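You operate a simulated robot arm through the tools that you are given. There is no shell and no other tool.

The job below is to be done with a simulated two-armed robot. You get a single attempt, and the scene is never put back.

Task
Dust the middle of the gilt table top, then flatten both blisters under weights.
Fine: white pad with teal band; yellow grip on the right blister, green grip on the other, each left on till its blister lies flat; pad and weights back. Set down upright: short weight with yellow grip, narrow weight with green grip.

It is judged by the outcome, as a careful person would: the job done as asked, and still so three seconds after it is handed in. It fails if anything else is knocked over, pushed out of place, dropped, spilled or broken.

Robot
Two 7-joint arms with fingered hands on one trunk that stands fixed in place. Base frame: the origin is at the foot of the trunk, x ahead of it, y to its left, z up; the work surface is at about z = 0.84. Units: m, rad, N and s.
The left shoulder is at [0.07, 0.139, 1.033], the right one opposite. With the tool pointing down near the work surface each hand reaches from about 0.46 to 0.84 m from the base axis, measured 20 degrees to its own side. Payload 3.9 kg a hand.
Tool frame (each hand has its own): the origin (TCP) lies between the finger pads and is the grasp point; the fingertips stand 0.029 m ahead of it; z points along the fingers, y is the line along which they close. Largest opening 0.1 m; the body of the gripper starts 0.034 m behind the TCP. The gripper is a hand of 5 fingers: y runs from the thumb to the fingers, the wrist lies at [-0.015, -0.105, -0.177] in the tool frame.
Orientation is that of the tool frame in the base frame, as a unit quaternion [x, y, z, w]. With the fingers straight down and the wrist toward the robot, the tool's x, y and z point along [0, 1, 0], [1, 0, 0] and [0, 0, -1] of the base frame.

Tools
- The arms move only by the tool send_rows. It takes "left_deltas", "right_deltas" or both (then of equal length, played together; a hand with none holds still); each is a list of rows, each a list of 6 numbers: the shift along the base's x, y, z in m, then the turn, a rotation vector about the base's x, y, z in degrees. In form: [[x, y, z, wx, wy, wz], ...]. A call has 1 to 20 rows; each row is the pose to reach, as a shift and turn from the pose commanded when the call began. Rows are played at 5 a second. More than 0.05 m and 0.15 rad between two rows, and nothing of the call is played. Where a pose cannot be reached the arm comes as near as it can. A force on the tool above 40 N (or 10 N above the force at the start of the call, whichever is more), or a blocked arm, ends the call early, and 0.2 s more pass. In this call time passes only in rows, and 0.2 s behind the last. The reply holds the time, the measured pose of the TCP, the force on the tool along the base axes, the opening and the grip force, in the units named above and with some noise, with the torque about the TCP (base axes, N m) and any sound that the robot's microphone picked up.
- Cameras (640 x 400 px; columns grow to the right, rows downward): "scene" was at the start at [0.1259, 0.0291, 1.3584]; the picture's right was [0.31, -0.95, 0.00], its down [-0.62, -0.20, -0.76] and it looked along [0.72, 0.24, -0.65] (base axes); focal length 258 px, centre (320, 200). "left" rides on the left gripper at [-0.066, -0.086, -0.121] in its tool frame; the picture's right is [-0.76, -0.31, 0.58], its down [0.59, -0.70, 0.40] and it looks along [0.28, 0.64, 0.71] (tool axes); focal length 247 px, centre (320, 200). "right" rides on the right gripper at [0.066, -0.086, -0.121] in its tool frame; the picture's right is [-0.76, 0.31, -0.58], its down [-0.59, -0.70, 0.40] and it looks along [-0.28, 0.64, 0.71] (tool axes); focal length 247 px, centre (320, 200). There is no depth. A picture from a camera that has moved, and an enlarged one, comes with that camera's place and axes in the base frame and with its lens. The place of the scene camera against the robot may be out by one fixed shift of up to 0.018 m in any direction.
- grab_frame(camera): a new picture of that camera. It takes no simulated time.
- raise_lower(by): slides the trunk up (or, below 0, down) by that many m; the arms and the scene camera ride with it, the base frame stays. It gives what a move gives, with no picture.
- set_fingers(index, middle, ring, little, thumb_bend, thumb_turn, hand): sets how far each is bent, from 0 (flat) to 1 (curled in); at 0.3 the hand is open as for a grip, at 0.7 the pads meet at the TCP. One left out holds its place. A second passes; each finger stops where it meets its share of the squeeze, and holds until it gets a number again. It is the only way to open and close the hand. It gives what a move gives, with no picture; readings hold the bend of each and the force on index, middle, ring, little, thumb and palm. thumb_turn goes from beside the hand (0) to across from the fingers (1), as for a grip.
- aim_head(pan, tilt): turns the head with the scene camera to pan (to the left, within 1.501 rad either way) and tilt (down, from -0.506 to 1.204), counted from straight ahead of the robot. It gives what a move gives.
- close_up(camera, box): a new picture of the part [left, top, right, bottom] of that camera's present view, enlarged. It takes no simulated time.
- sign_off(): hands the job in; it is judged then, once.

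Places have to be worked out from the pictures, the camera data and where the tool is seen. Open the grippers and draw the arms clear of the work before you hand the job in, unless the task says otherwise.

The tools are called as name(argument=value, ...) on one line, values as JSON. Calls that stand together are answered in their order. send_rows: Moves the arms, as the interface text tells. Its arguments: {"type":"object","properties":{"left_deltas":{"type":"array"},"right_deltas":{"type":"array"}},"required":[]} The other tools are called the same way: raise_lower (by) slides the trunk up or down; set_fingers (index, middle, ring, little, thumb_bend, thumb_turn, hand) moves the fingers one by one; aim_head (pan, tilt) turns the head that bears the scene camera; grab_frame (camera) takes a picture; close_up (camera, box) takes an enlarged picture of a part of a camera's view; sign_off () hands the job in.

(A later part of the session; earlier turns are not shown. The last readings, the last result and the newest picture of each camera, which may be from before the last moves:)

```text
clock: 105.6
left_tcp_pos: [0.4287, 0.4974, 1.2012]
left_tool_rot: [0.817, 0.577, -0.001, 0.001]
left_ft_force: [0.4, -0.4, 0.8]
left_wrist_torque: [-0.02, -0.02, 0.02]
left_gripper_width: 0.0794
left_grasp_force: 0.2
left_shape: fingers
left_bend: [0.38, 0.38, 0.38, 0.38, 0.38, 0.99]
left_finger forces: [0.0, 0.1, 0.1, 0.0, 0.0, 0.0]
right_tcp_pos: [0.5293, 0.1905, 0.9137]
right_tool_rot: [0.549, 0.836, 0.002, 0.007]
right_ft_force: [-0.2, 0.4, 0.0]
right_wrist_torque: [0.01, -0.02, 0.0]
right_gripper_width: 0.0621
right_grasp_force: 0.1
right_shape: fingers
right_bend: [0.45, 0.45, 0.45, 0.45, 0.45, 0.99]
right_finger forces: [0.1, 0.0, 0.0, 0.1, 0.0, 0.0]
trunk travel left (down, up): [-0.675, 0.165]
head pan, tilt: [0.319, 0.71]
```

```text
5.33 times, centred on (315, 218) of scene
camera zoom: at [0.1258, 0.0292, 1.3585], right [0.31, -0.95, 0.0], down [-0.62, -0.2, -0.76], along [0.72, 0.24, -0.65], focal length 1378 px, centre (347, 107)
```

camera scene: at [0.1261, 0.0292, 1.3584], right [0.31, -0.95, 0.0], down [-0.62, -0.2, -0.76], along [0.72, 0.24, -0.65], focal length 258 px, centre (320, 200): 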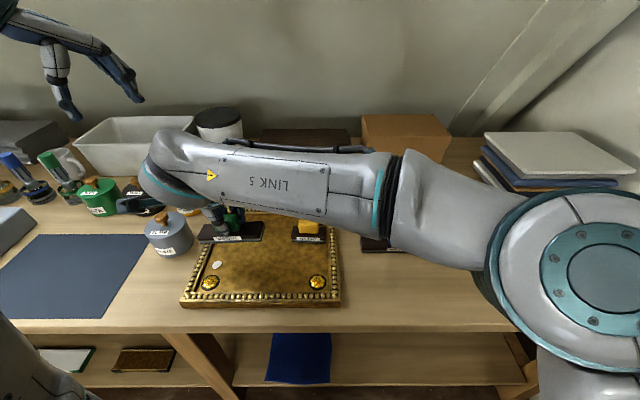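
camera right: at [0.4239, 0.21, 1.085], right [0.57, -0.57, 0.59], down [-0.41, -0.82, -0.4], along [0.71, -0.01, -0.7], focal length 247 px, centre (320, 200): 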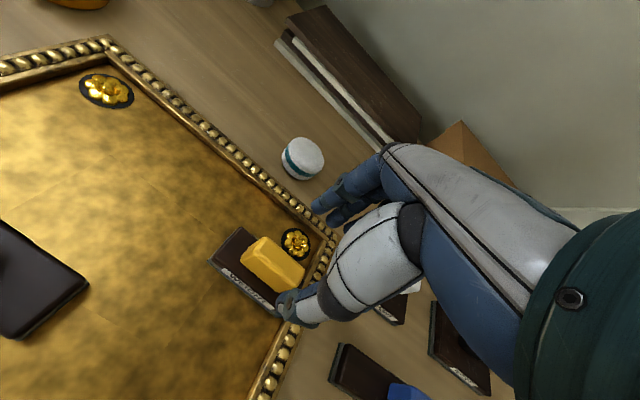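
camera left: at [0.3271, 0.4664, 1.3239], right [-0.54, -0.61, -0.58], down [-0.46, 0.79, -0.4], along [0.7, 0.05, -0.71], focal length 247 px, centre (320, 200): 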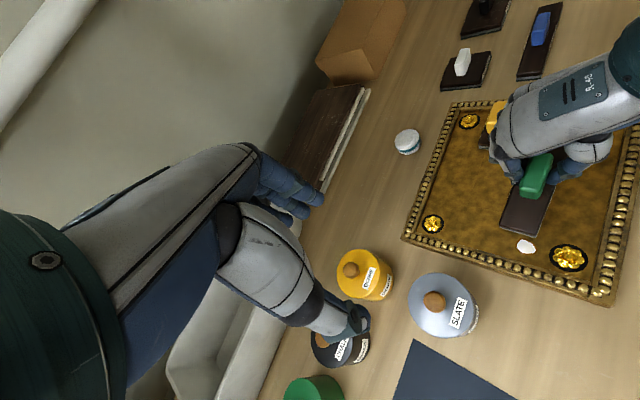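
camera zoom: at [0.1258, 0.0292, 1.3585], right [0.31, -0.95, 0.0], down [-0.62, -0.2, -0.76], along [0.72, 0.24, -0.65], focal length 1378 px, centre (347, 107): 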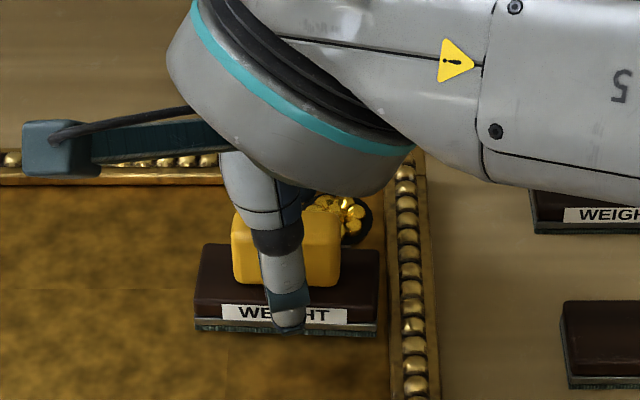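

The pose matches the one at release to within 2 mm. I correct that, lower 2 mm more, and close lightly then firmly.

send_rows(right_deltas=[[0.0005, -0.002, -0.001, 0, 0, 0], [0.0005, -0.002, -0.0025, 0, 0, 0]])

set_fingers(hand="right", index=0.62, middle=0.62, ring=0.62, thumb_bend=0.64)

set_fingers(hand="right", index=0.69, middle=0.71, ring=0.7, thumb_bend=0.76)

close_up(camera="right", box=[200, 160, 360, 320])

close_up(camera="scene", box=[270, 180, 360, 255])

```text
clock: 106.2
left_tcp_pos: [0.4295, 0.4979, 1.202]
left_tool_rot: [0.817, 0.576, -0.001, 0.0]
left_ft_force: [1.2, -0.6, 0.0]
left_wrist_torque: [0.01, -0.02, 0.06]
left_gripper_width: 0.0791
left_grasp_force: 0.1
left_shape: fingers
left_bend: [0.38, 0.38, 0.38, 0.38, 0.38, 0.99]
left_finger forces: [0.0, 0.1, 0.0, 0.0, 0.0, 0.1]
right_tcp_pos: [0.5304, 0.1881, 0.9115]
right_tool_rot: [0.55, 0.835, 0.003, 0.008]
right_ft_force: [0.3, -0.2, 0.2]
right_wrist_torque: [-0.04, -0.04, 0.0]
right_gripper_width: 0.062
right_grasp_force: 0.1
right_shape: fingers
right_bend: [0.45, 0.45, 0.45, 0.45, 0.45, 0.99]
right_finger forces: [0.0, 0.0, 0.1, 0.1, 0.0, 0.0]
trunk travel left (down, up): [-0.675, 0.165]
head pan, tilt: [0.319, 0.71]
```

```text
clock: 107.2
left_tcp_pos: [0.4292, 0.4975, 1.2005]
left_tool_rot: [0.817, 0.576, 0.0, 0.0]
left_ft_force: [0.2, 0.2, -0.7]
left_wrist_torque: [0.0, 0.02, 0.0]
left_gripper_width: 0.0792
left_grasp_force: 0.0
left_shape: fingers
left_bend: [0.38, 0.38, 0.38, 0.38, 0.38, 0.99]
left_finger forces: [0.1, 0.0, 0.0, 0.0, 0.0, 0.1]
right_tcp_pos: [0.5314, 0.1883, 0.9103]
right_tool_rot: [0.55, 0.835, 0.003, 0.007]
right_ft_force: [0.5, 0.2, 0.2]
right_wrist_torque: [-0.01, -0.01, -0.02]
right_gripper_width: 0.0206
right_grasp_force: 0.7
right_shape: fingers
right_bend: [0.61, 0.62, 0.62, 0.45, 0.63, 1.0]
right_finger forces: [0.6, 0.0, 0.0, 0.0, 0.7, 0.0]
trunk travel left (down, up): [-0.675, 0.165]
head pan, tilt: [0.319, 0.71]
```

```text
clock: 108.2
left_tcp_pos: [0.4297, 0.4988, 1.2026]
left_tool_rot: [0.818, 0.576, 0.0, 0.001]
left_ft_force: [0.5, 0.1, -0.2]
left_wrist_torque: [-0.01, 0.04, -0.03]
left_gripper_width: 0.0795
left_grasp_force: 0.0
left_shape: fingers
left_bend: [0.38, 0.38, 0.38, 0.38, 0.38, 0.99]
left_finger forces: [0.1, 0.1, 0.0, 0.1, 0.0, 0.0]
right_tcp_pos: [0.5319, 0.1875, 0.9114]
right_tool_rot: [0.55, 0.835, 0.002, 0.007]
right_ft_force: [1.2, 0.1, 0.3]
right_wrist_torque: [0.01, -0.01, 0.03]
right_gripper_width: 0.0166
right_grasp_force: 11.4
right_shape: fingers
right_bend: [0.64, 0.66, 0.68, 0.45, 0.66, 1.0]
right_finger forces: [5.9, 4.3, 1.1, 0.0, 11.4, 0.0]
trunk travel left (down, up): [-0.675, 0.165]
head pan, tilt: [0.319, 0.71]
```

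```text
2.50 times, centred on (280, 240) of right
camera zoom: at [0.4242, 0.215, 1.0297], right [0.57, -0.57, 0.59], down [-0.41, -0.82, -0.4], along [0.71, -0.01, -0.7], focal length 617 px, centre (420, 100)
```

zoom: 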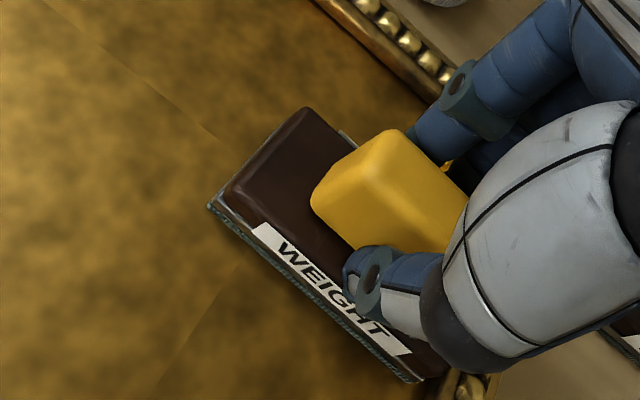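

```text
5.33 times, centred on (315, 218) of scene
camera zoom: at [0.126, 0.0291, 1.3584], right [0.31, -0.95, 0.0], down [-0.62, -0.2, -0.76], along [0.72, 0.24, -0.65], focal length 1378 px, centre (347, 107)
```

zoom: 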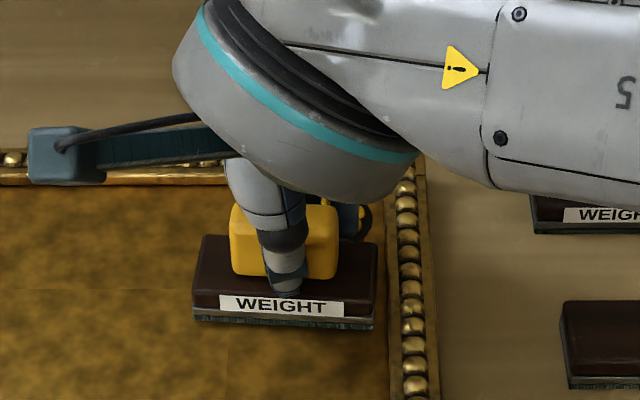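

The grip on yellow is the same as before and firm (11 N). I lift it straight up 7 cm and look at the blister's place.

send_rows(right_deltas=[[0, 0, 0.005, 0, 0, 0], [0, 0, 0.015, 0, 0, 0], [0, 0, 0.03, 0, 0, 0], [0, 0, 0.05, 0, 0, 0], [0, 0, 0.07, 0, 0, 0], [0, 0, 0.07, 0, 0, 0]])

close_up(camera="scene", box=[270, 180, 360, 255])

close_up(camera="left", box=[400, 80, 560, 230])

close_up(camera="right", box=[180, 160, 380, 340])

```text
clock: 109.6
left_tcp_pos: [0.431, 0.4975, 1.2019]
left_tool_rot: [0.818, 0.575, -0.001, 0.001]
left_ft_force: [0.1, 0.8, -0.7]
left_wrist_torque: [-0.03, -0.01, 0.0]
left_gripper_width: 0.0791
left_grasp_force: 0.1
left_shape: fingers
left_bend: [0.38, 0.38, 0.38, 0.38, 0.38, 0.99]
left_finger forces: [0.0, 0.0, 0.1, 0.0, 0.0, 0.0]
right_tcp_pos: [0.5301, 0.185, 0.9834]
right_tool_rot: [0.55, 0.835, 0.002, 0.006]
right_ft_force: [0.0, -0.2, -1.7]
right_wrist_torque: [-0.02, -0.02, 0.0]
right_gripper_width: 0.0169
right_grasp_force: 10.4
right_shape: fingers
right_bend: [0.64, 0.66, 0.68, 0.45, 0.66, 1.0]
right_finger forces: [6.0, 3.9, 0.9, 0.0, 11.1, 0.1]
trunk travel left (down, up): [-0.675, 0.165]
head pan, tilt: [0.319, 0.71]
```

```text
5.33 times, centred on (315, 218) of scene
camera zoom: at [0.1264, 0.0292, 1.3584], right [0.31, -0.95, 0.0], down [-0.62, -0.2, -0.76], along [0.72, 0.24, -0.65], focal length 1378 px, centre (347, 107)
```

zoom: 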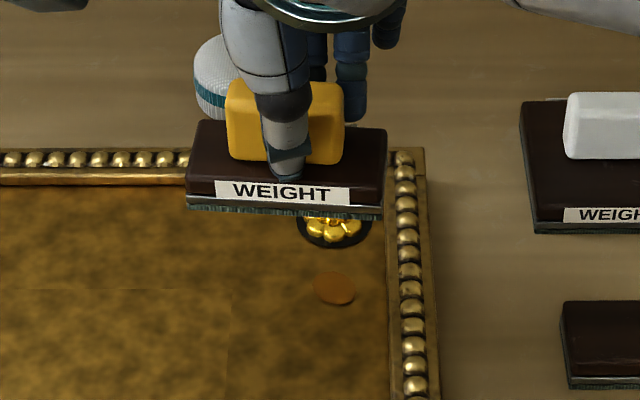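

```text
2.67 times, centred on (480, 155) of left
camera zoom: at [0.3274, 0.4664, 1.3238], right [-0.54, -0.61, -0.57], down [-0.46, 0.79, -0.4], along [0.7, 0.05, -0.71], focal length 659 px, centre (-107, 320)
```

zoom: 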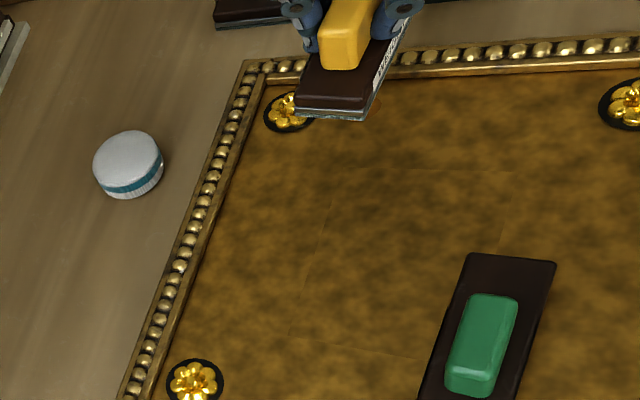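

```text
2.22 times, centred on (280, 250) of right
camera zoom: at [0.424, 0.2119, 1.1021], right [0.57, -0.57, 0.59], down [-0.41, -0.82, -0.4], along [0.71, -0.01, -0.7], focal length 549 px, centre (409, 89)
```

zoom: 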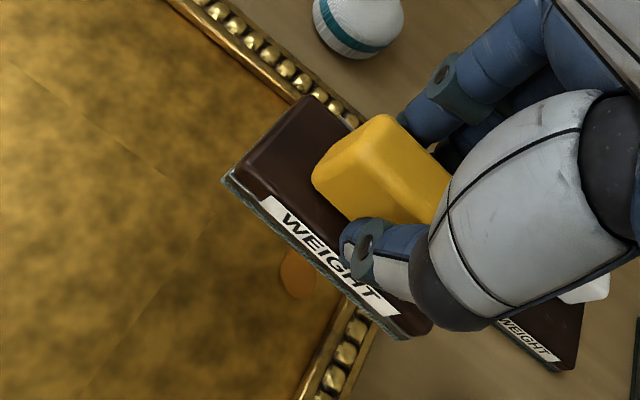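

The right blister lies flat now (the white bulge is gone, only a level brown spot). I carry the yellow-grip weight back to its place on the bench, turning it 5° to its first heading.

send_rows(right_deltas=[[-0.01, -0.03, 0.01, 0, 0, 1], [-0.022, -0.062, 0.01, 0, 0, 2], [-0.034, -0.095, 0.01, 0, 0, 3], [-0.045, -0.127, 0.01, 0, 0, 4], [-0.056, -0.158, 0.01, 0, 0, 5], [-0.067, -0.189, 0.005, 0, 0, 5], [-0.067, -0.189, -0.02, 0, 0, 5], [-0.067, -0.189, -0.045, 0, 0, 5], [-0.067, -0.189, -0.06, 0, 0, 5], [-0.067, -0.189, -0.06, 0, 0, 5]])

close_up(camera="scene", box=[340, 180, 520, 300])

close_up(camera="right", box=[180, 160, 380, 340])

```text
clock: 111.8
left_tcp_pos: [0.4291, 0.4976, 1.2031]
left_tool_rot: [0.818, 0.576, -0.001, 0.0]
left_ft_force: [0.0, 1.0, -1.0]
left_wrist_torque: [0.0, -0.02, -0.01]
left_gripper_width: 0.0792
left_grasp_force: 0.1
left_shape: fingers
left_bend: [0.38, 0.38, 0.38, 0.38, 0.38, 0.99]
left_finger forces: [0.0, 0.1, 0.0, 0.1, 0.0, 0.0]
right_tcp_pos: [0.4672, -0.0038, 0.919]
right_tool_rot: [0.512, 0.859, 0.003, 0.007]
right_ft_force: [0.0, -0.6, -2.1]
right_wrist_torque: [-0.03, 0.01, -0.01]
right_gripper_width: 0.0171
right_grasp_force: 10.7
right_shape: fingers
right_bend: [0.64, 0.66, 0.68, 0.45, 0.66, 1.0]
right_finger forces: [6.0, 3.9, 0.9, 0.0, 10.9, 0.0]
trunk travel left (down, up): [-0.675, 0.165]
head pan, tilt: [0.319, 0.71]
```

```text
3.33 times, centred on (430, 240) of scene
camera zoom: at [0.1261, 0.0292, 1.3584], right [0.31, -0.95, 0.0], down [-0.62, -0.2, -0.76], along [0.72, 0.24, -0.65], focal length 862 px, centre (-47, 67)
```

zoom: 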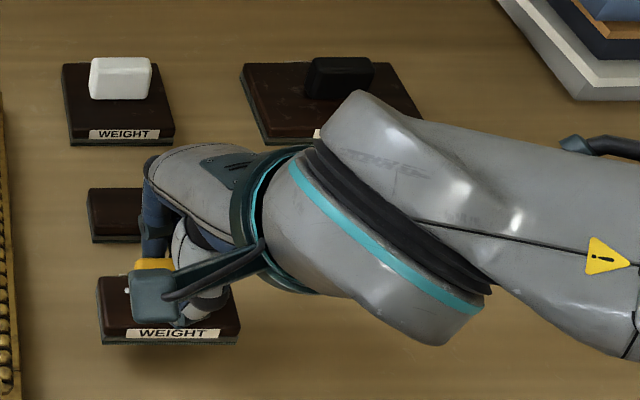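

```text
2.22 times, centred on (280, 250) of right
camera zoom: at [0.3578, 0.0149, 1.0389], right [0.62, -0.52, 0.59], down [-0.33, -0.85, -0.4], along [0.71, 0.05, -0.7], focal length 549 px, centre (409, 89)
```

zoom: 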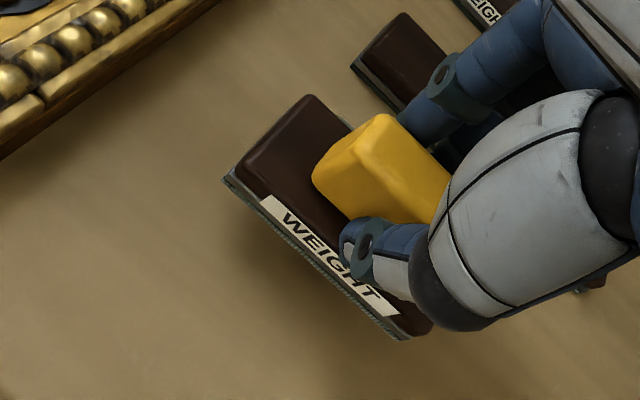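

Heading is right. Against the first picture it is about 5 mm too far left and 2 mm too far away; I correct this and lower almost to the bench.

send_rows(right_deltas=[[0.0, -0.0027, -0.003, 0, 0, 0], [-0.0003, -0.0053, -0.01, 0, 0, 0], [-0.0003, -0.0053, -0.018, 0, 0, 0], [-0.0003, -0.0053, -0.022, 0, 0, 0], [-0.0003, -0.0053, -0.022, 0, 0, 0]])

close_up(camera="scene", box=[340, 180, 520, 300])

```text
clock: 113.0
left_tcp_pos: [0.4284, 0.498, 1.2029]
left_tool_rot: [0.817, 0.576, -0.001, 0.0]
left_ft_force: [0.2, -0.2, 0.2]
left_wrist_torque: [-0.02, 0.02, -0.02]
left_gripper_width: 0.0792
left_grasp_force: 0.1
left_shape: fingers
left_bend: [0.38, 0.38, 0.38, 0.38, 0.38, 0.99]
left_finger forces: [0.0, 0.0, 0.1, 0.0, 0.0, 0.0]
right_tcp_pos: [0.4638, -0.0066, 0.8978]
right_tool_rot: [0.512, 0.859, 0.003, 0.007]
right_ft_force: [-0.7, -0.3, -2.9]
right_wrist_torque: [-0.01, 0.01, -0.01]
right_gripper_width: 0.0169
right_grasp_force: 11.2
right_shape: fingers
right_bend: [0.64, 0.66, 0.68, 0.45, 0.66, 1.0]
right_finger forces: [6.0, 4.0, 0.9, 0.1, 10.9, 0.0]
trunk travel left (down, up): [-0.675, 0.165]
head pan, tilt: [0.319, 0.71]
```

```text
3.33 times, centred on (430, 240) of scene
camera zoom: at [0.126, 0.029, 1.3584], right [0.31, -0.95, 0.0], down [-0.62, -0.2, -0.76], along [0.72, 0.24, -0.65], focal length 862 px, centre (-47, 67)
```

zoom: 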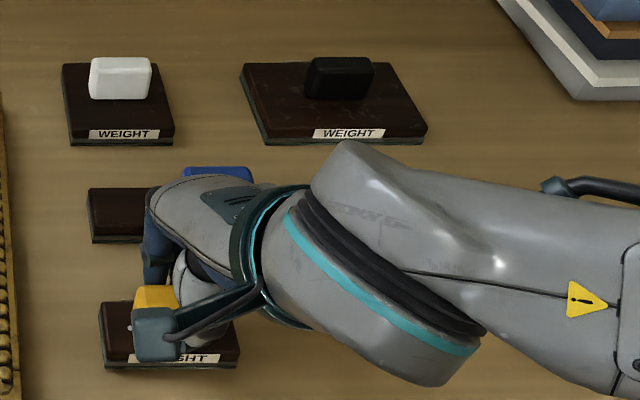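

Within 3 mm now. I nudge it that much and lower until it stands.

send_rows(right_deltas=[[0.003, -0.001, 0, 0, 0, 0], [0.003, -0.001, -0.002, 0, 0, 0], [0.003, -0.001, -0.0035, 0, 0, 0]])

send_rows(right_deltas=[[0, 0, -0.001, 0, 0, 0], [0, 0, -0.0015, 0, 0, 0]])

close_up(camera="scene", box=[340, 180, 520, 300])

```text
clock: 113.8
left_tcp_pos: [0.4294, 0.4982, 1.2026]
left_tool_rot: [0.817, 0.577, -0.001, 0.0]
left_ft_force: [-0.1, 0.7, -0.2]
left_wrist_torque: [-0.01, 0.01, 0.02]
left_gripper_width: 0.0794
left_grasp_force: 0.1
left_shape: fingers
left_bend: [0.38, 0.38, 0.38, 0.38, 0.38, 0.99]
left_finger forces: [0.1, 0.1, 0.0, 0.0, 0.0, 0.0]
right_tcp_pos: [0.4668, -0.0071, 0.8944]
right_tool_rot: [0.512, 0.859, 0.003, 0.007]
right_ft_force: [-0.6, 0.3, -1.9]
right_wrist_torque: [-0.01, 0.02, 0.01]
right_gripper_width: 0.0171
right_grasp_force: 10.7
right_shape: fingers
right_bend: [0.64, 0.66, 0.68, 0.45, 0.66, 1.0]
right_finger forces: [5.9, 3.9, 1.0, 0.1, 10.9, 0.1]
trunk travel left (down, up): [-0.675, 0.165]
head pan, tilt: [0.319, 0.71]
```

```text
clock: 114.4
left_tcp_pos: [0.4307, 0.499, 1.2015]
left_tool_rot: [0.818, 0.576, -0.001, 0.0]
left_ft_force: [0.1, -0.4, 0.4]
left_wrist_torque: [-0.01, -0.02, 0.0]
left_gripper_width: 0.0794
left_grasp_force: 0.0
left_shape: fingers
left_bend: [0.38, 0.38, 0.38, 0.38, 0.38, 0.99]
left_finger forces: [0.0, 0.1, 0.0, 0.0, 0.0, 0.1]
right_tcp_pos: [0.4663, -0.0067, 0.8945]
right_tool_rot: [0.513, 0.858, 0.002, 0.007]
right_ft_force: [0.5, 0.0, -1.5]
right_wrist_torque: [0.0, -0.01, -0.02]
right_gripper_width: 0.0166
right_grasp_force: 10.9
right_shape: fingers
right_bend: [0.64, 0.66, 0.68, 0.45, 0.66, 1.0]
right_finger forces: [6.0, 4.0, 0.9, 0.0, 10.9, 0.0]
trunk travel left (down, up): [-0.675, 0.165]
head pan, tilt: [0.319, 0.71]
```

```text
3.33 times, centred on (430, 240) of scene
camera zoom: at [0.126, 0.0291, 1.3584], right [0.31, -0.95, 0.0], down [-0.62, -0.2, -0.76], along [0.72, 0.24, -0.65], focal length 862 px, centre (-47, 67)
```

zoom: 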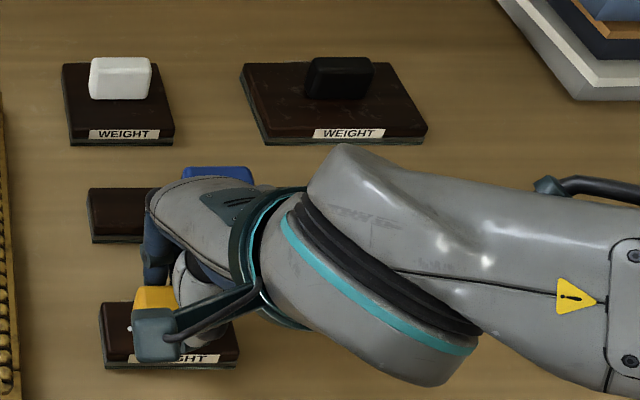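

Its outline now coincides with the first picture. A little further down to seat it on the bench.

send_rows(right_deltas=[[0, 0, -0.001, 0, 0, 0], [0, 0, -0.0015, 0, 0, 0]])

send_rows(right_deltas=[[0, 0, -0.0005, 0, 0, 0], [0, 0, -0.001, 0, 0, 0]])

```text
clock: 115.0
left_tcp_pos: [0.4303, 0.4983, 1.2025]
left_tool_rot: [0.817, 0.576, -0.001, 0.001]
left_ft_force: [-0.5, 0.3, 0.4]
left_wrist_torque: [0.01, 0.02, -0.01]
left_gripper_width: 0.0793
left_grasp_force: 0.0
left_shape: fingers
left_bend: [0.38, 0.38, 0.38, 0.38, 0.38, 0.99]
left_finger forces: [0.0, 0.0, 0.1, 0.0, 0.1, 0.0]
right_tcp_pos: [0.4677, -0.0079, 0.893]
right_tool_rot: [0.513, 0.859, 0.004, 0.008]
right_ft_force: [0.1, 0.1, 0.3]
right_wrist_torque: [0.02, 0.0, 0.03]
right_gripper_width: 0.0168
right_grasp_force: 12.2
right_shape: fingers
right_bend: [0.64, 0.66, 0.68, 0.45, 0.66, 1.0]
right_finger forces: [6.4, 4.1, 1.3, 0.0, 11.4, 0.1]
trunk travel left (down, up): [-0.675, 0.165]
head pan, tilt: [0.319, 0.71]
```

```text
clock: 115.6
left_tcp_pos: [0.4284, 0.4987, 1.2032]
left_tool_rot: [0.817, 0.576, -0.001, 0.001]
left_ft_force: [-0.4, 1.2, 1.0]
left_wrist_torque: [0.05, 0.0, 0.01]
left_gripper_width: 0.0791
left_grasp_force: 0.1
left_shape: fingers
left_bend: [0.38, 0.38, 0.38, 0.38, 0.38, 0.99]
left_finger forces: [0.1, 0.0, 0.0, 0.0, 0.1, 0.0]
right_tcp_pos: [0.4669, -0.008, 0.8914]
right_tool_rot: [0.513, 0.858, 0.004, 0.007]
right_ft_force: [1.0, -0.9, 6.6]
right_wrist_torque: [0.0, 0.07, 0.04]
right_gripper_width: 0.0169
right_grasp_force: 13.1
right_shape: fingers
right_bend: [0.63, 0.66, 0.7, 0.45, 0.67, 1.0]
right_finger forces: [7.3, 5.0, 0.1, 0.1, 14.5, 0.1]
trunk travel left (down, up): [-0.675, 0.165]
head pan, tilt: [0.319, 0.71]
```

Seated at 6.6 N. I release in two stages, rising a touch in between so that the thumb does not press on the base.

set_fingers(hand="right", index=0.58, middle=0.58, ring=0.58, thumb_bend=0.59)

send_rows(right_deltas=[[0, 0, 0.002, 0, 0, 0], [0, 0, 0.004, 0, 0, 0]])

set_fingers(hand="right", index=0.47, middle=0.47, ring=0.47, thumb_bend=0.47)

send_rows(right_deltas=[[0, 0, 0.008, 0, 0, 0], [0, 0, 0.025, 0, 0, 0], [0, 0, 0.055, 0, 0, 0], [0, 0, 0.09, 0, 0, 0], [0, 0, 0.12, 0, 0, 0]])

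close_up(camera="scene", box=[340, 180, 520, 300])

grab_frame(camera="right")

```text
clock: 116.6
left_tcp_pos: [0.4296, 0.4991, 1.2021]
left_tool_rot: [0.818, 0.576, -0.001, 0.001]
left_ft_force: [0.2, -0.7, 0.1]
left_wrist_torque: [-0.01, 0.01, 0.04]
left_gripper_width: 0.0792
left_grasp_force: 0.1
left_shape: fingers
left_bend: [0.38, 0.38, 0.38, 0.38, 0.38, 0.99]
left_finger forces: [0.1, 0.1, 0.0, 0.1, 0.0, 0.1]
right_tcp_pos: [0.4673, -0.0079, 0.8917]
right_tool_rot: [0.512, 0.859, 0.004, 0.007]
right_ft_force: [-0.8, -0.1, 0.8]
right_wrist_torque: [-0.03, 0.01, -0.04]
right_gripper_width: 0.0295
right_grasp_force: 0.4
right_shape: fingers
right_bend: [0.57, 0.57, 0.57, 0.45, 0.59, 1.0]
right_finger forces: [0.1, 0.1, 0.1, 0.1, 0.8, 0.0]
trunk travel left (down, up): [-0.675, 0.165]
head pan, tilt: [0.319, 0.71]
```

```text
clock: 117.2
left_tcp_pos: [0.4287, 0.498, 1.2028]
left_tool_rot: [0.817, 0.576, -0.001, 0.0]
left_ft_force: [-0.5, -0.3, -0.3]
left_wrist_torque: [0.01, 0.03, 0.03]
left_gripper_width: 0.0794
left_grasp_force: 0.1
left_shape: fingers
left_bend: [0.38, 0.38, 0.38, 0.38, 0.38, 0.99]
left_finger forces: [0.1, 0.0, 0.0, 0.0, 0.0, 0.0]
right_tcp_pos: [0.4655, -0.007, 0.8953]
right_tool_rot: [0.512, 0.859, 0.003, 0.007]
right_ft_force: [0.1, 0.4, 0.2]
right_wrist_torque: [-0.01, -0.02, -0.01]
right_gripper_width: 0.0298
right_grasp_force: 0.1
right_shape: fingers
right_bend: [0.57, 0.57, 0.57, 0.45, 0.59, 1.0]
right_finger forces: [0.1, 0.1, 0.1, 0.0, 0.1, 0.0]
trunk travel left (down, up): [-0.675, 0.165]
head pan, tilt: [0.319, 0.71]
```

```text
clock: 118.2
left_tcp_pos: [0.4303, 0.4983, 1.2022]
left_tool_rot: [0.818, 0.575, -0.001, 0.001]
left_ft_force: [-0.6, 0.1, 0.5]
left_wrist_torque: [0.0, -0.01, 0.0]
left_gripper_width: 0.0797
left_grasp_force: 0.0
left_shape: fingers
left_bend: [0.38, 0.38, 0.38, 0.38, 0.38, 0.99]
left_finger forces: [0.0, 0.1, 0.1, 0.1, 0.1, 0.0]
right_tcp_pos: [0.466, -0.0084, 0.8948]
right_tool_rot: [0.513, 0.859, 0.003, 0.007]
right_ft_force: [-0.2, -0.8, -0.2]
right_wrist_torque: [0.04, -0.01, 0.01]
right_gripper_width: 0.0572
right_grasp_force: 0.0
right_shape: fingers
right_bend: [0.47, 0.47, 0.47, 0.45, 0.47, 1.0]
right_finger forces: [0.1, 0.0, 0.0, 0.1, 0.0, 0.1]
trunk travel left (down, up): [-0.675, 0.165]
head pan, tilt: [0.319, 0.71]
```

```text
clock: 119.4
left_tcp_pos: [0.429, 0.4973, 1.2018]
left_tool_rot: [0.817, 0.577, 0.0, 0.0]
left_ft_force: [0.3, 0.1, -1.0]
left_wrist_torque: [-0.03, 0.03, 0.03]
left_gripper_width: 0.0791
left_grasp_force: 0.0
left_shape: fingers
left_bend: [0.38, 0.38, 0.38, 0.38, 0.38, 0.99]
left_finger forces: [0.0, 0.0, 0.0, 0.0, 0.0, 0.0]
right_tcp_pos: [0.4647, -0.0063, 1.0154]
right_tool_rot: [0.512, 0.859, 0.003, 0.007]
right_ft_force: [0.9, -0.4, 0.7]
right_wrist_torque: [0.0, -0.03, 0.02]
right_gripper_width: 0.057
right_grasp_force: 0.1
right_shape: fingers
right_bend: [0.47, 0.47, 0.47, 0.45, 0.47, 1.0]
right_finger forces: [0.1, 0.0, 0.0, 0.0, 0.1, 0.0]
trunk travel left (down, up): [-0.675, 0.165]
head pan, tilt: [0.319, 0.71]
```

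```text
3.33 times, centred on (430, 240) of scene
camera zoom: at [0.1256, 0.0292, 1.3584], right [0.31, -0.95, 0.0], down [-0.62, -0.2, -0.76], along [0.72, 0.24, -0.65], focal length 862 px, centre (-47, 67)
```

zoom: 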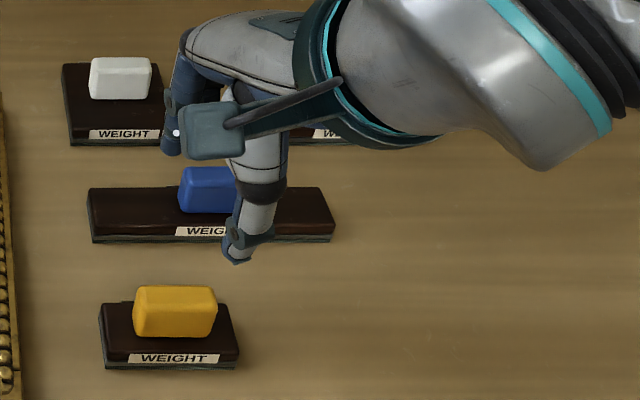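

```text
taken
camera right: at [0.3565, 0.0104, 1.1339], right [0.62, -0.52, 0.59], down [-0.33, -0.85, -0.4], along [0.71, 0.05, -0.7], focal length 247 px, centre (320, 200)
```

right: 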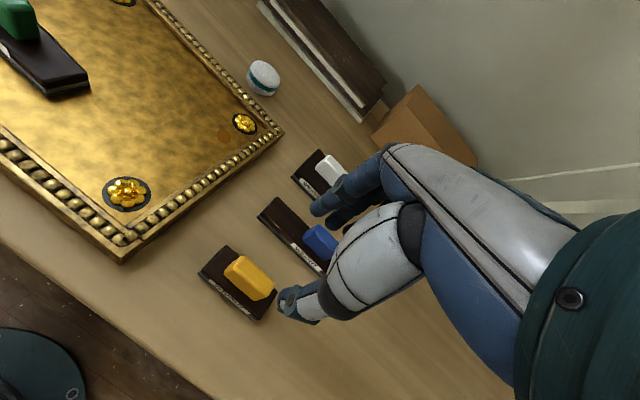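

The yellow-grip weight stands exactly where it was. Now I move above the green-grip weight, which has been on its blister for over 30 s.

send_rows(right_deltas=[[-0.008, 0.035, 0.01, 0, 0, -1], [-0.017, 0.075, 0.01, 0, 0, -2], [-0.026, 0.115, 0.01, 0, 0, -3], [-0.035, 0.155, 0.01, 0, 0, -4], [-0.044, 0.195, 0.01, 0, 0, -5], [-0.053, 0.235, 0.005, 0, 0, -5.5], [-0.062, 0.275, 0.0, 0, 0, -5.5], [-0.07, 0.309, -0.01, 0, 0, -5.5], [-0.07, 0.309, -0.035, 0, 0, -5.5], [-0.07, 0.309, -0.05, 0, 0, -5.5], [-0.07, 0.309, -0.05, 0, 0, -5.5]])

close_up(camera="scene", box=[170, 190, 310, 310])

grab_frame(camera="right")

close_up(camera="left", box=[460, 120, 620, 290])

```text
clock: 121.8
left_tcp_pos: [0.429, 0.497, 1.2025]
left_tool_rot: [0.818, 0.576, -0.001, 0.0]
left_ft_force: [0.2, 0.2, 0.7]
left_wrist_torque: [-0.01, 0.0, 0.01]
left_gripper_width: 0.0791
left_grasp_force: 0.0
left_shape: fingers
left_bend: [0.38, 0.38, 0.38, 0.38, 0.38, 0.99]
left_finger forces: [0.0, 0.0, 0.0, 0.0, 0.0, 0.0]
right_tcp_pos: [0.3957, 0.3006, 0.9647]
right_tool_rot: [0.552, 0.834, 0.002, 0.007]
right_ft_force: [-0.6, -0.6, 0.6]
right_wrist_torque: [0.02, 0.04, -0.01]
right_gripper_width: 0.0572
right_grasp_force: 0.1
right_shape: fingers
right_bend: [0.47, 0.47, 0.47, 0.45, 0.47, 1.0]
right_finger forces: [0.0, 0.0, 0.0, 0.0, 0.1, 0.0]
trunk travel left (down, up): [-0.675, 0.165]
head pan, tilt: [0.319, 0.71]
```

```text
3.33 times, centred on (240, 250) of scene
camera zoom: at [0.1259, 0.0287, 1.3585], right [0.31, -0.95, 0.0], down [-0.62, -0.2, -0.76], along [0.72, 0.24, -0.65], focal length 862 px, centre (587, 33)
```

zoom: 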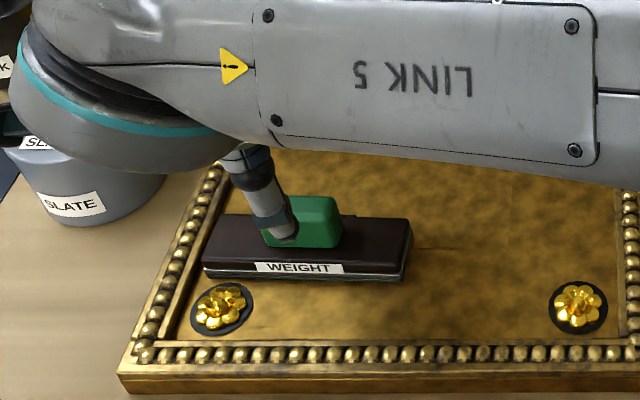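

```text
taken
camera right: at [0.2887, 0.3277, 1.0831], right [0.57, -0.58, 0.59], down [-0.41, -0.82, -0.4], along [0.71, -0.02, -0.7], focal length 247 px, centre (320, 200)
```

right: 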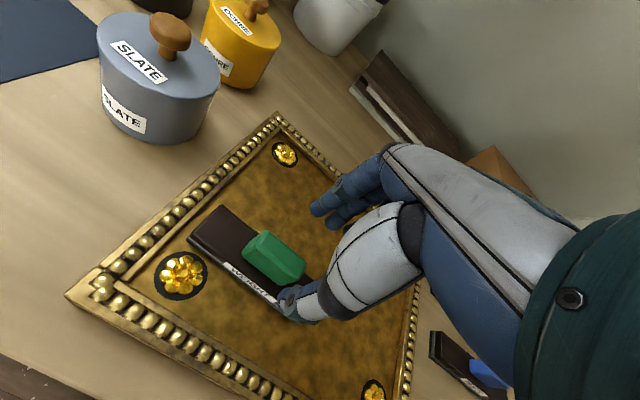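

```text
2.35 times, centred on (540, 205) of left
camera zoom: at [0.3269, 0.4659, 1.3242], right [-0.54, -0.61, -0.58], down [-0.46, 0.79, -0.4], along [0.7, 0.05, -0.71], focal length 581 px, centre (-198, 188)
```

zoom: 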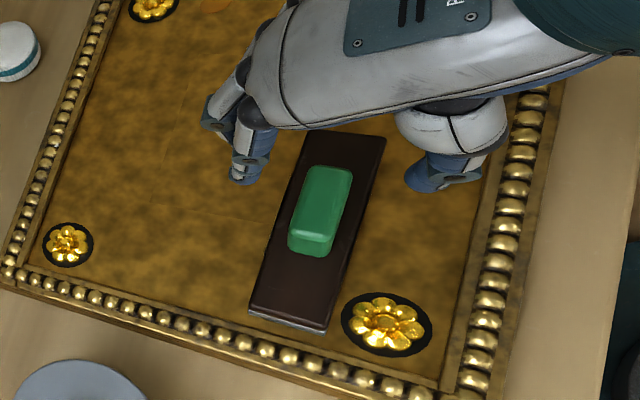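

The grip centre reads (0.395, 0.304), 3-4 mm left of the hand. I shift and lower around it.

send_rows(right_deltas=[[-0.0005, 0.0035, 0, 0, 0, 0], [-0.0005, 0.0035, -0.015, 0, 0, 0], [-0.0005, 0.0035, -0.03, 0, 0, 0], [-0.0005, 0.0035, -0.042, 0, 0, 0], [-0.0005, 0.0035, -0.051, 0, 0, 0]])

close_up(camera="right", box=[180, 150, 360, 320])

close_up(camera="left", box=[460, 120, 620, 290])

close_up(camera="scene", box=[170, 190, 310, 310])

```text
clock: 123.0
left_tcp_pos: [0.4305, 0.4983, 1.2012]
left_tool_rot: [0.818, 0.575, -0.001, 0.001]
left_ft_force: [0.1, -0.7, -0.2]
left_wrist_torque: [0.02, -0.03, 0.0]
left_gripper_width: 0.0791
left_grasp_force: 0.0
left_shape: fingers
left_bend: [0.38, 0.38, 0.38, 0.38, 0.38, 0.99]
left_finger forces: [0.0, 0.0, 0.0, 0.0, 0.1, 0.0]
right_tcp_pos: [0.3953, 0.3023, 0.9142]
right_tool_rot: [0.553, 0.833, 0.003, 0.007]
right_ft_force: [0.2, 0.0, -0.7]
right_wrist_torque: [-0.03, 0.0, 0.03]
right_gripper_width: 0.0572
right_grasp_force: 0.1
right_shape: fingers
right_bend: [0.47, 0.47, 0.47, 0.45, 0.47, 1.0]
right_finger forces: [0.0, 0.0, 0.1, 0.1, 0.0, 0.0]
trunk travel left (down, up): [-0.675, 0.165]
head pan, tilt: [0.319, 0.71]
```

```text
2.35 times, centred on (270, 235) of right
camera zoom: at [0.2896, 0.3308, 1.0328], right [0.57, -0.58, 0.59], down [-0.42, -0.82, -0.4], along [0.71, -0.02, -0.7], focal length 581 px, centre (438, 118)
```

zoom: 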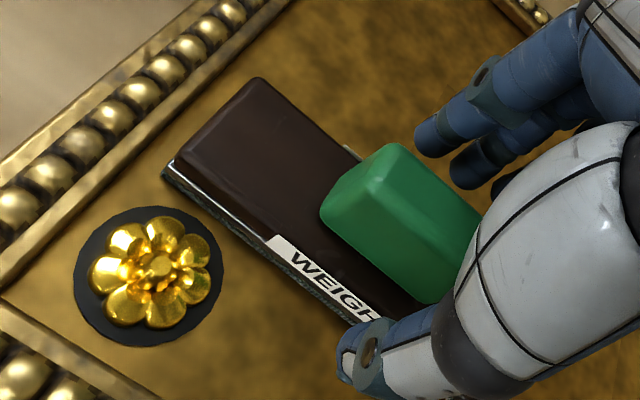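

```text
2.35 times, centred on (540, 205) of left
camera zoom: at [0.327, 0.4664, 1.324], right [-0.54, -0.61, -0.58], down [-0.46, 0.79, -0.4], along [0.7, 0.05, -0.71], focal length 581 px, centre (-198, 188)
```

zoom: 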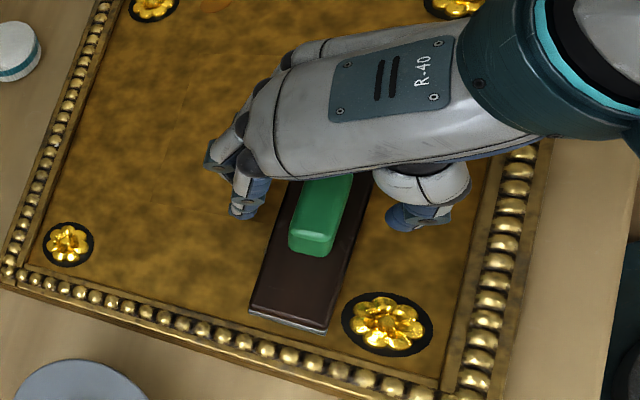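

```text
3.33 times, centred on (240, 250) of scene
camera zoom: at [0.126, 0.0292, 1.3584], right [0.31, -0.95, 0.0], down [-0.62, -0.2, -0.76], along [0.72, 0.24, -0.65], focal length 862 px, centre (587, 33)
```

zoom: 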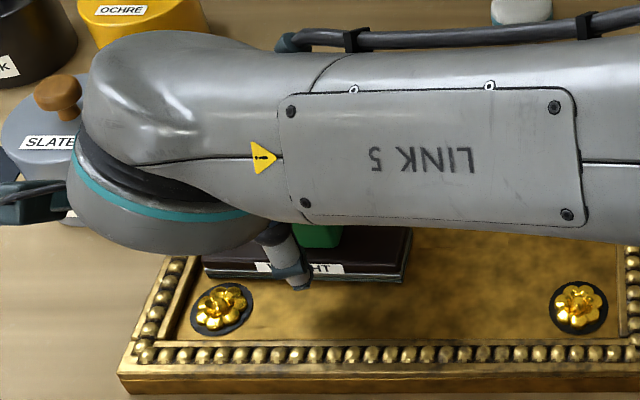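

The hand sits on the grip as at the first pick-up. I lower 3 mm, close lightly, then firmly.

send_rows(right_deltas=[[0, 0, -0.0015, 0, 0, 0], [0, 0, -0.003, 0, 0, 0]])

set_fingers(hand="right", index=0.62, middle=0.62, ring=0.62, thumb_bend=0.64)

close_up(camera="right", box=[180, 150, 360, 320])

```text
clock: 123.6
left_tcp_pos: [0.4298, 0.4981, 1.2028]
left_tool_rot: [0.817, 0.577, -0.001, 0.001]
left_ft_force: [0.3, 0.0, 0.5]
left_wrist_torque: [0.01, 0.01, -0.01]
left_gripper_width: 0.0791
left_grasp_force: 0.1
left_shape: fingers
left_bend: [0.38, 0.38, 0.38, 0.38, 0.38, 0.99]
left_finger forces: [0.0, 0.0, 0.0, 0.1, 0.1, 0.1]
right_tcp_pos: [0.3975, 0.304, 0.9129]
right_tool_rot: [0.555, 0.832, 0.003, 0.006]
right_ft_force: [-0.5, -0.4, -0.3]
right_wrist_torque: [-0.05, 0.01, -0.02]
right_gripper_width: 0.0572
right_grasp_force: 0.1
right_shape: fingers
right_bend: [0.47, 0.47, 0.47, 0.45, 0.47, 1.0]
right_finger forces: [0.0, 0.0, 0.0, 0.1, 0.0, 0.0]
trunk travel left (down, up): [-0.675, 0.165]
head pan, tilt: [0.319, 0.71]
```

```text
clock: 124.6
left_tcp_pos: [0.4281, 0.498, 1.2022]
left_tool_rot: [0.818, 0.576, -0.001, 0.0]
left_ft_force: [0.2, 0.0, 0.0]
left_wrist_torque: [0.01, -0.01, -0.02]
left_gripper_width: 0.0793
left_grasp_force: 0.1
left_shape: fingers
left_bend: [0.38, 0.38, 0.38, 0.38, 0.38, 0.99]
left_finger forces: [0.1, 0.0, 0.0, 0.0, 0.0, 0.1]
right_tcp_pos: [0.3975, 0.304, 0.9117]
right_tool_rot: [0.555, 0.832, 0.003, 0.006]
right_ft_force: [0.5, -0.2, -0.3]
right_wrist_torque: [0.02, 0.0, 0.02]
right_gripper_width: 0.0203
right_grasp_force: 0.3
right_shape: fingers
right_bend: [0.62, 0.62, 0.62, 0.45, 0.63, 1.0]
right_finger forces: [0.3, 0.1, 0.0, 0.0, 0.7, 0.0]
trunk travel left (down, up): [-0.675, 0.165]
head pan, tilt: [0.319, 0.71]
```

```text
2.35 times, centred on (270, 235) of right
camera zoom: at [0.2916, 0.3319, 1.0311], right [0.57, -0.58, 0.59], down [-0.42, -0.81, -0.4], along [0.71, -0.02, -0.7], focal length 581 px, centre (438, 118)
```

zoom: 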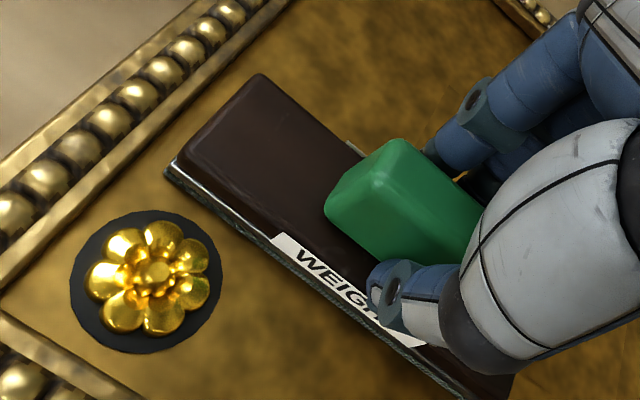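

Even light touch on both sides. I squeeze and lift 6 cm to inspect the left blister.

set_fingers(hand="right", index=0.7, middle=0.72, ring=0.71, thumb_bend=0.78)

send_rows(right_deltas=[[0, 0, 0.003, 0, 0, 0], [0, 0, 0.01, 0, 0, 0], [0, 0, 0.022, 0, 0, 0], [0, 0, 0.04, 0, 0, 0], [0, 0, 0.06, 0, 0, 0], [0, 0, 0.075, 0, 0, 0], [0, 0, 0.075, 0, 0, 0]])

close_up(camera="scene", box=[170, 190, 310, 310])

close_up(camera="right", box=[140, 150, 380, 350])

close_up(camera="left", box=[460, 120, 620, 290])

```text
clock: 125.6
left_tcp_pos: [0.4296, 0.4988, 1.2023]
left_tool_rot: [0.818, 0.576, 0.0, 0.0]
left_ft_force: [0.0, -0.3, -0.4]
left_wrist_torque: [0.01, -0.04, 0.04]
left_gripper_width: 0.0791
left_grasp_force: 0.0
left_shape: fingers
left_bend: [0.38, 0.38, 0.38, 0.38, 0.38, 0.99]
left_finger forces: [0.0, 0.0, 0.0, 0.0, 0.0, 0.0]
right_tcp_pos: [0.3979, 0.3044, 0.9142]
right_tool_rot: [0.554, 0.832, 0.004, 0.006]
right_ft_force: [0.4, -0.3, 0.1]
right_wrist_torque: [0.0, 0.03, 0.04]
right_gripper_width: 0.0161
right_grasp_force: 12.6
right_shape: fingers
right_bend: [0.64, 0.65, 0.71, 0.45, 0.66, 1.0]
right_finger forces: [6.9, 5.6, 0.3, 0.0, 12.8, 0.0]
trunk travel left (down, up): [-0.675, 0.165]
head pan, tilt: [0.319, 0.71]
```

```text
clock: 127.2
left_tcp_pos: [0.4291, 0.4987, 1.2027]
left_tool_rot: [0.818, 0.576, -0.001, 0.0]
left_ft_force: [1.6, 0.8, 0.6]
left_wrist_torque: [0.02, -0.01, -0.01]
left_gripper_width: 0.0794
left_grasp_force: 0.1
left_shape: fingers
left_bend: [0.38, 0.38, 0.38, 0.38, 0.38, 0.99]
left_finger forces: [0.1, 0.0, 0.0, 0.0, 0.0, 0.1]
right_tcp_pos: [0.3927, 0.3046, 0.9849]
right_tool_rot: [0.553, 0.833, 0.003, 0.008]
right_ft_force: [-0.2, 0.6, -2.5]
right_wrist_torque: [0.01, 0.0, 0.04]
right_gripper_width: 0.0164
right_grasp_force: 13.2
right_shape: fingers
right_bend: [0.64, 0.65, 0.71, 0.45, 0.66, 1.0]
right_finger forces: [7.0, 5.5, 0.2, 0.1, 12.7, 0.0]
trunk travel left (down, up): [-0.675, 0.165]
head pan, tilt: [0.319, 0.71]
```

```text
3.33 times, centred on (240, 250) of scene
camera zoom: at [0.1261, 0.0294, 1.3584], right [0.31, -0.95, 0.0], down [-0.62, -0.2, -0.76], along [0.72, 0.24, -0.65], focal length 862 px, centre (587, 33)
```

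zoom: 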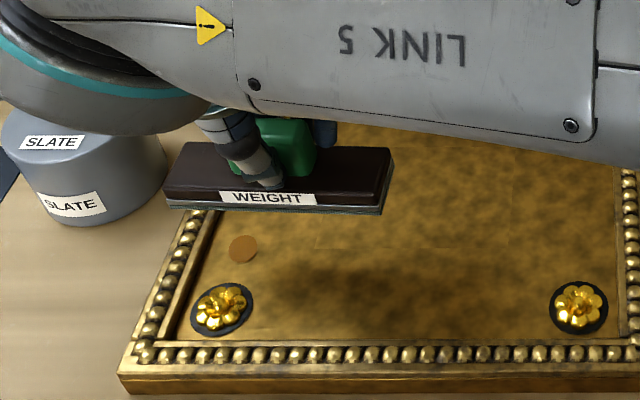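

```text
2.00 times, centred on (260, 250) of right
camera zoom: at [0.2865, 0.3309, 1.1042], right [0.57, -0.58, 0.59], down [-0.41, -0.82, -0.4], along [0.71, -0.01, -0.7], focal length 494 px, centre (440, 100)
```

zoom: 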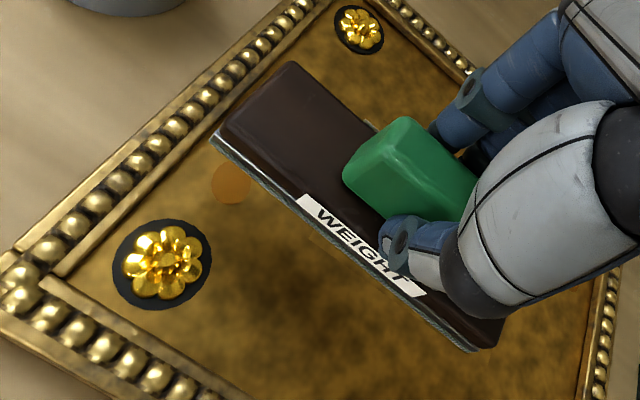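

```text
2.35 times, centred on (540, 205) of left
camera zoom: at [0.3271, 0.4666, 1.3238], right [-0.54, -0.61, -0.57], down [-0.46, 0.79, -0.4], along [0.7, 0.05, -0.71], focal length 581 px, centre (-198, 188)
```

zoom: 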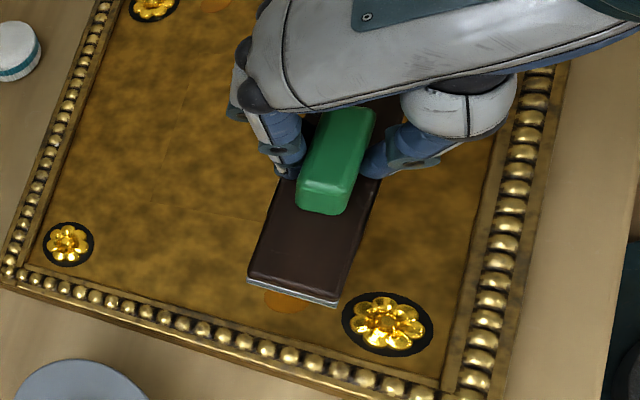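

The left blister lies flat as well. I carry the green-grip weight back to its place at height, turning it 3° toward its first heading.

send_rows(right_deltas=[[0.002, -0.01, 0.015, 0, 0, 0], [0.01, -0.045, 0.025, 0, 0, 0.5], [0.02, -0.085, 0.025, 0, 0, 1], [0.03, -0.125, 0.025, 0, 0, 1.5], [0.04, -0.165, 0.025, 0, 0, 2], [0.05, -0.205, 0.025, 0, 0, 2.5], [0.06, -0.245, 0.025, 0, 0, 3], [0.07, -0.285, 0.025, 0, 0, 3.5], [0.08, -0.325, 0.025, 0, 0, 3.5], [0.09, -0.365, 0.025, 0, 0, 3.5], [0.1, -0.405, 0.025, 0, 0, 3.5], [0.115, -0.445, 0.02, 0, 0, 3.5], [0.127, -0.483, 0.01, 0, 0, 3.5], [0.127, -0.483, -0.015, 0, 0, 3.5], [0.127, -0.483, -0.04, 0, 0, 3.5], [0.127, -0.483, -0.06, 0, 0, 3.5], [0.127, -0.483, -0.06, 0, 0, 3.5]])

close_up(camera="scene", box=[340, 180, 520, 300])

grab_frame(camera="right")

```text
clock: 130.8
left_tcp_pos: [0.4293, 0.4981, 1.2026]
left_tool_rot: [0.817, 0.577, 0.0, 0.002]
left_ft_force: [-0.2, -0.2, -0.6]
left_wrist_torque: [-0.01, -0.02, -0.02]
left_gripper_width: 0.0793
left_grasp_force: 0.0
left_shape: fingers
left_bend: [0.38, 0.38, 0.38, 0.38, 0.38, 0.99]
left_finger forces: [0.0, 0.1, 0.0, 0.0, 0.0, 0.0]
right_tcp_pos: [0.5233, -0.1776, 0.9263]
right_tool_rot: [0.527, 0.85, 0.003, 0.008]
right_ft_force: [0.8, 0.6, -3.2]
right_wrist_torque: [0.03, -0.01, 0.04]
right_gripper_width: 0.0161
right_grasp_force: 12.5
right_shape: fingers
right_bend: [0.64, 0.65, 0.71, 0.45, 0.67, 1.0]
right_finger forces: [6.9, 5.4, 0.2, 0.1, 12.4, 0.0]
right hand out of reach, approached as far as the arm can: row 13, 14
trunk travel left (down, up): [-0.675, 0.165]
head pan, tilt: [0.319, 0.71]
```

```text
3.33 times, centred on (430, 240) of scene
camera zoom: at [0.1261, 0.0287, 1.3584], right [0.31, -0.95, 0.0], down [-0.62, -0.2, -0.76], along [0.72, 0.24, -0.65], focal length 862 px, centre (-47, 67)
```

zoom: 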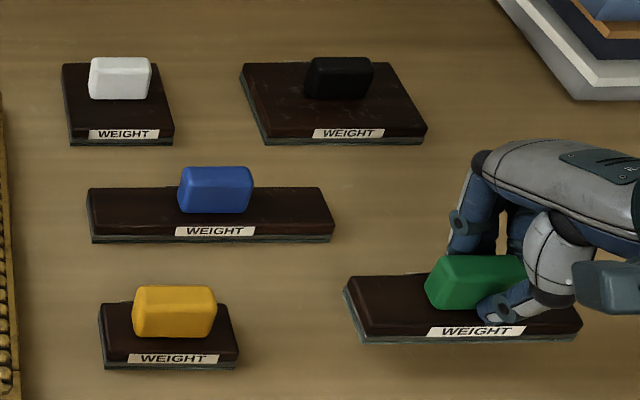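

```text
taken
camera right: at [0.4142, -0.1576, 1.0449], right [0.6, -0.54, 0.59], down [-0.36, -0.84, -0.4], along [0.71, 0.03, -0.7], focal length 247 px, centre (320, 200)
```

right: 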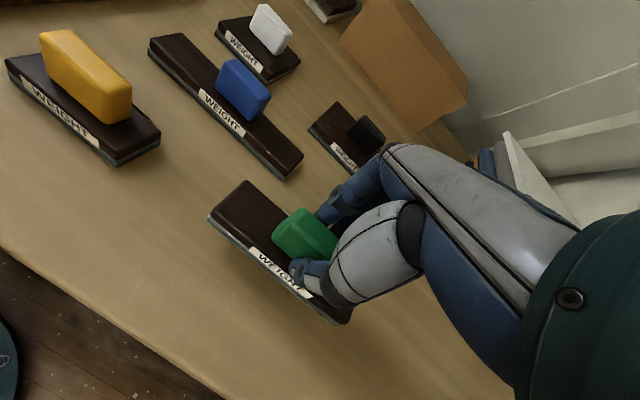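

The heading is right; the weight is about 7 mm too far left and 2 mm too near. I correct and lower almost to the bench.

send_rows(right_deltas=[[0.002, -0.003, -0.005, 0, 0, 0], [0.0041, -0.006, -0.014, 0, 0, 0], [0.0041, -0.006, -0.022, 0, 0, 0], [0.0041, -0.006, -0.028, 0, 0, 0], [0.0041, -0.006, -0.028, 0, 0, 0]])

close_up(camera="scene", box=[340, 180, 520, 300])

```text
clock: 132.0
left_tcp_pos: [0.4304, 0.4984, 1.2022]
left_tool_rot: [0.818, 0.575, 0.0, 0.0]
left_ft_force: [-0.6, -0.3, 0.0]
left_wrist_torque: [0.01, -0.05, 0.0]
left_gripper_width: 0.0793
left_grasp_force: 0.1
left_shape: fingers
left_bend: [0.38, 0.38, 0.38, 0.38, 0.38, 0.99]
left_finger forces: [0.1, 0.1, 0.1, 0.0, 0.0, 0.0]
right_tcp_pos: [0.5252, -0.1849, 0.8991]
right_tool_rot: [0.527, 0.85, 0.002, 0.007]
right_ft_force: [0.6, -0.6, -3.6]
right_wrist_torque: [-0.04, 0.01, -0.01]
right_gripper_width: 0.0164
right_grasp_force: 12.5
right_shape: fingers
right_bend: [0.64, 0.65, 0.71, 0.45, 0.67, 1.0]
right_finger forces: [6.8, 5.5, 0.2, 0.1, 12.5, 0.0]
trunk travel left (down, up): [-0.675, 0.165]
head pan, tilt: [0.319, 0.71]
```

```text
3.33 times, centred on (430, 240) of scene
camera zoom: at [0.1261, 0.029, 1.3584], right [0.31, -0.95, 0.0], down [-0.62, -0.2, -0.76], along [0.72, 0.24, -0.65], focal length 862 px, centre (-47, 67)
```

zoom: 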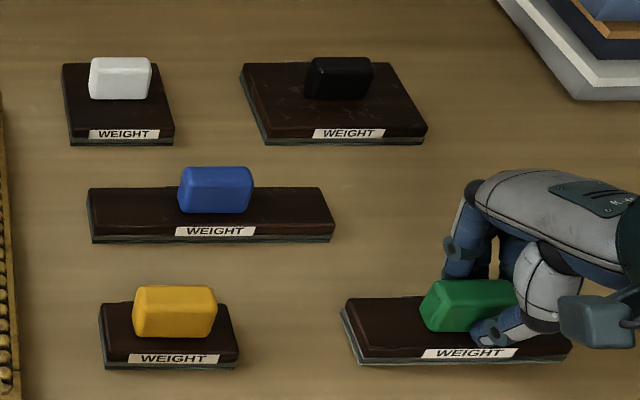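

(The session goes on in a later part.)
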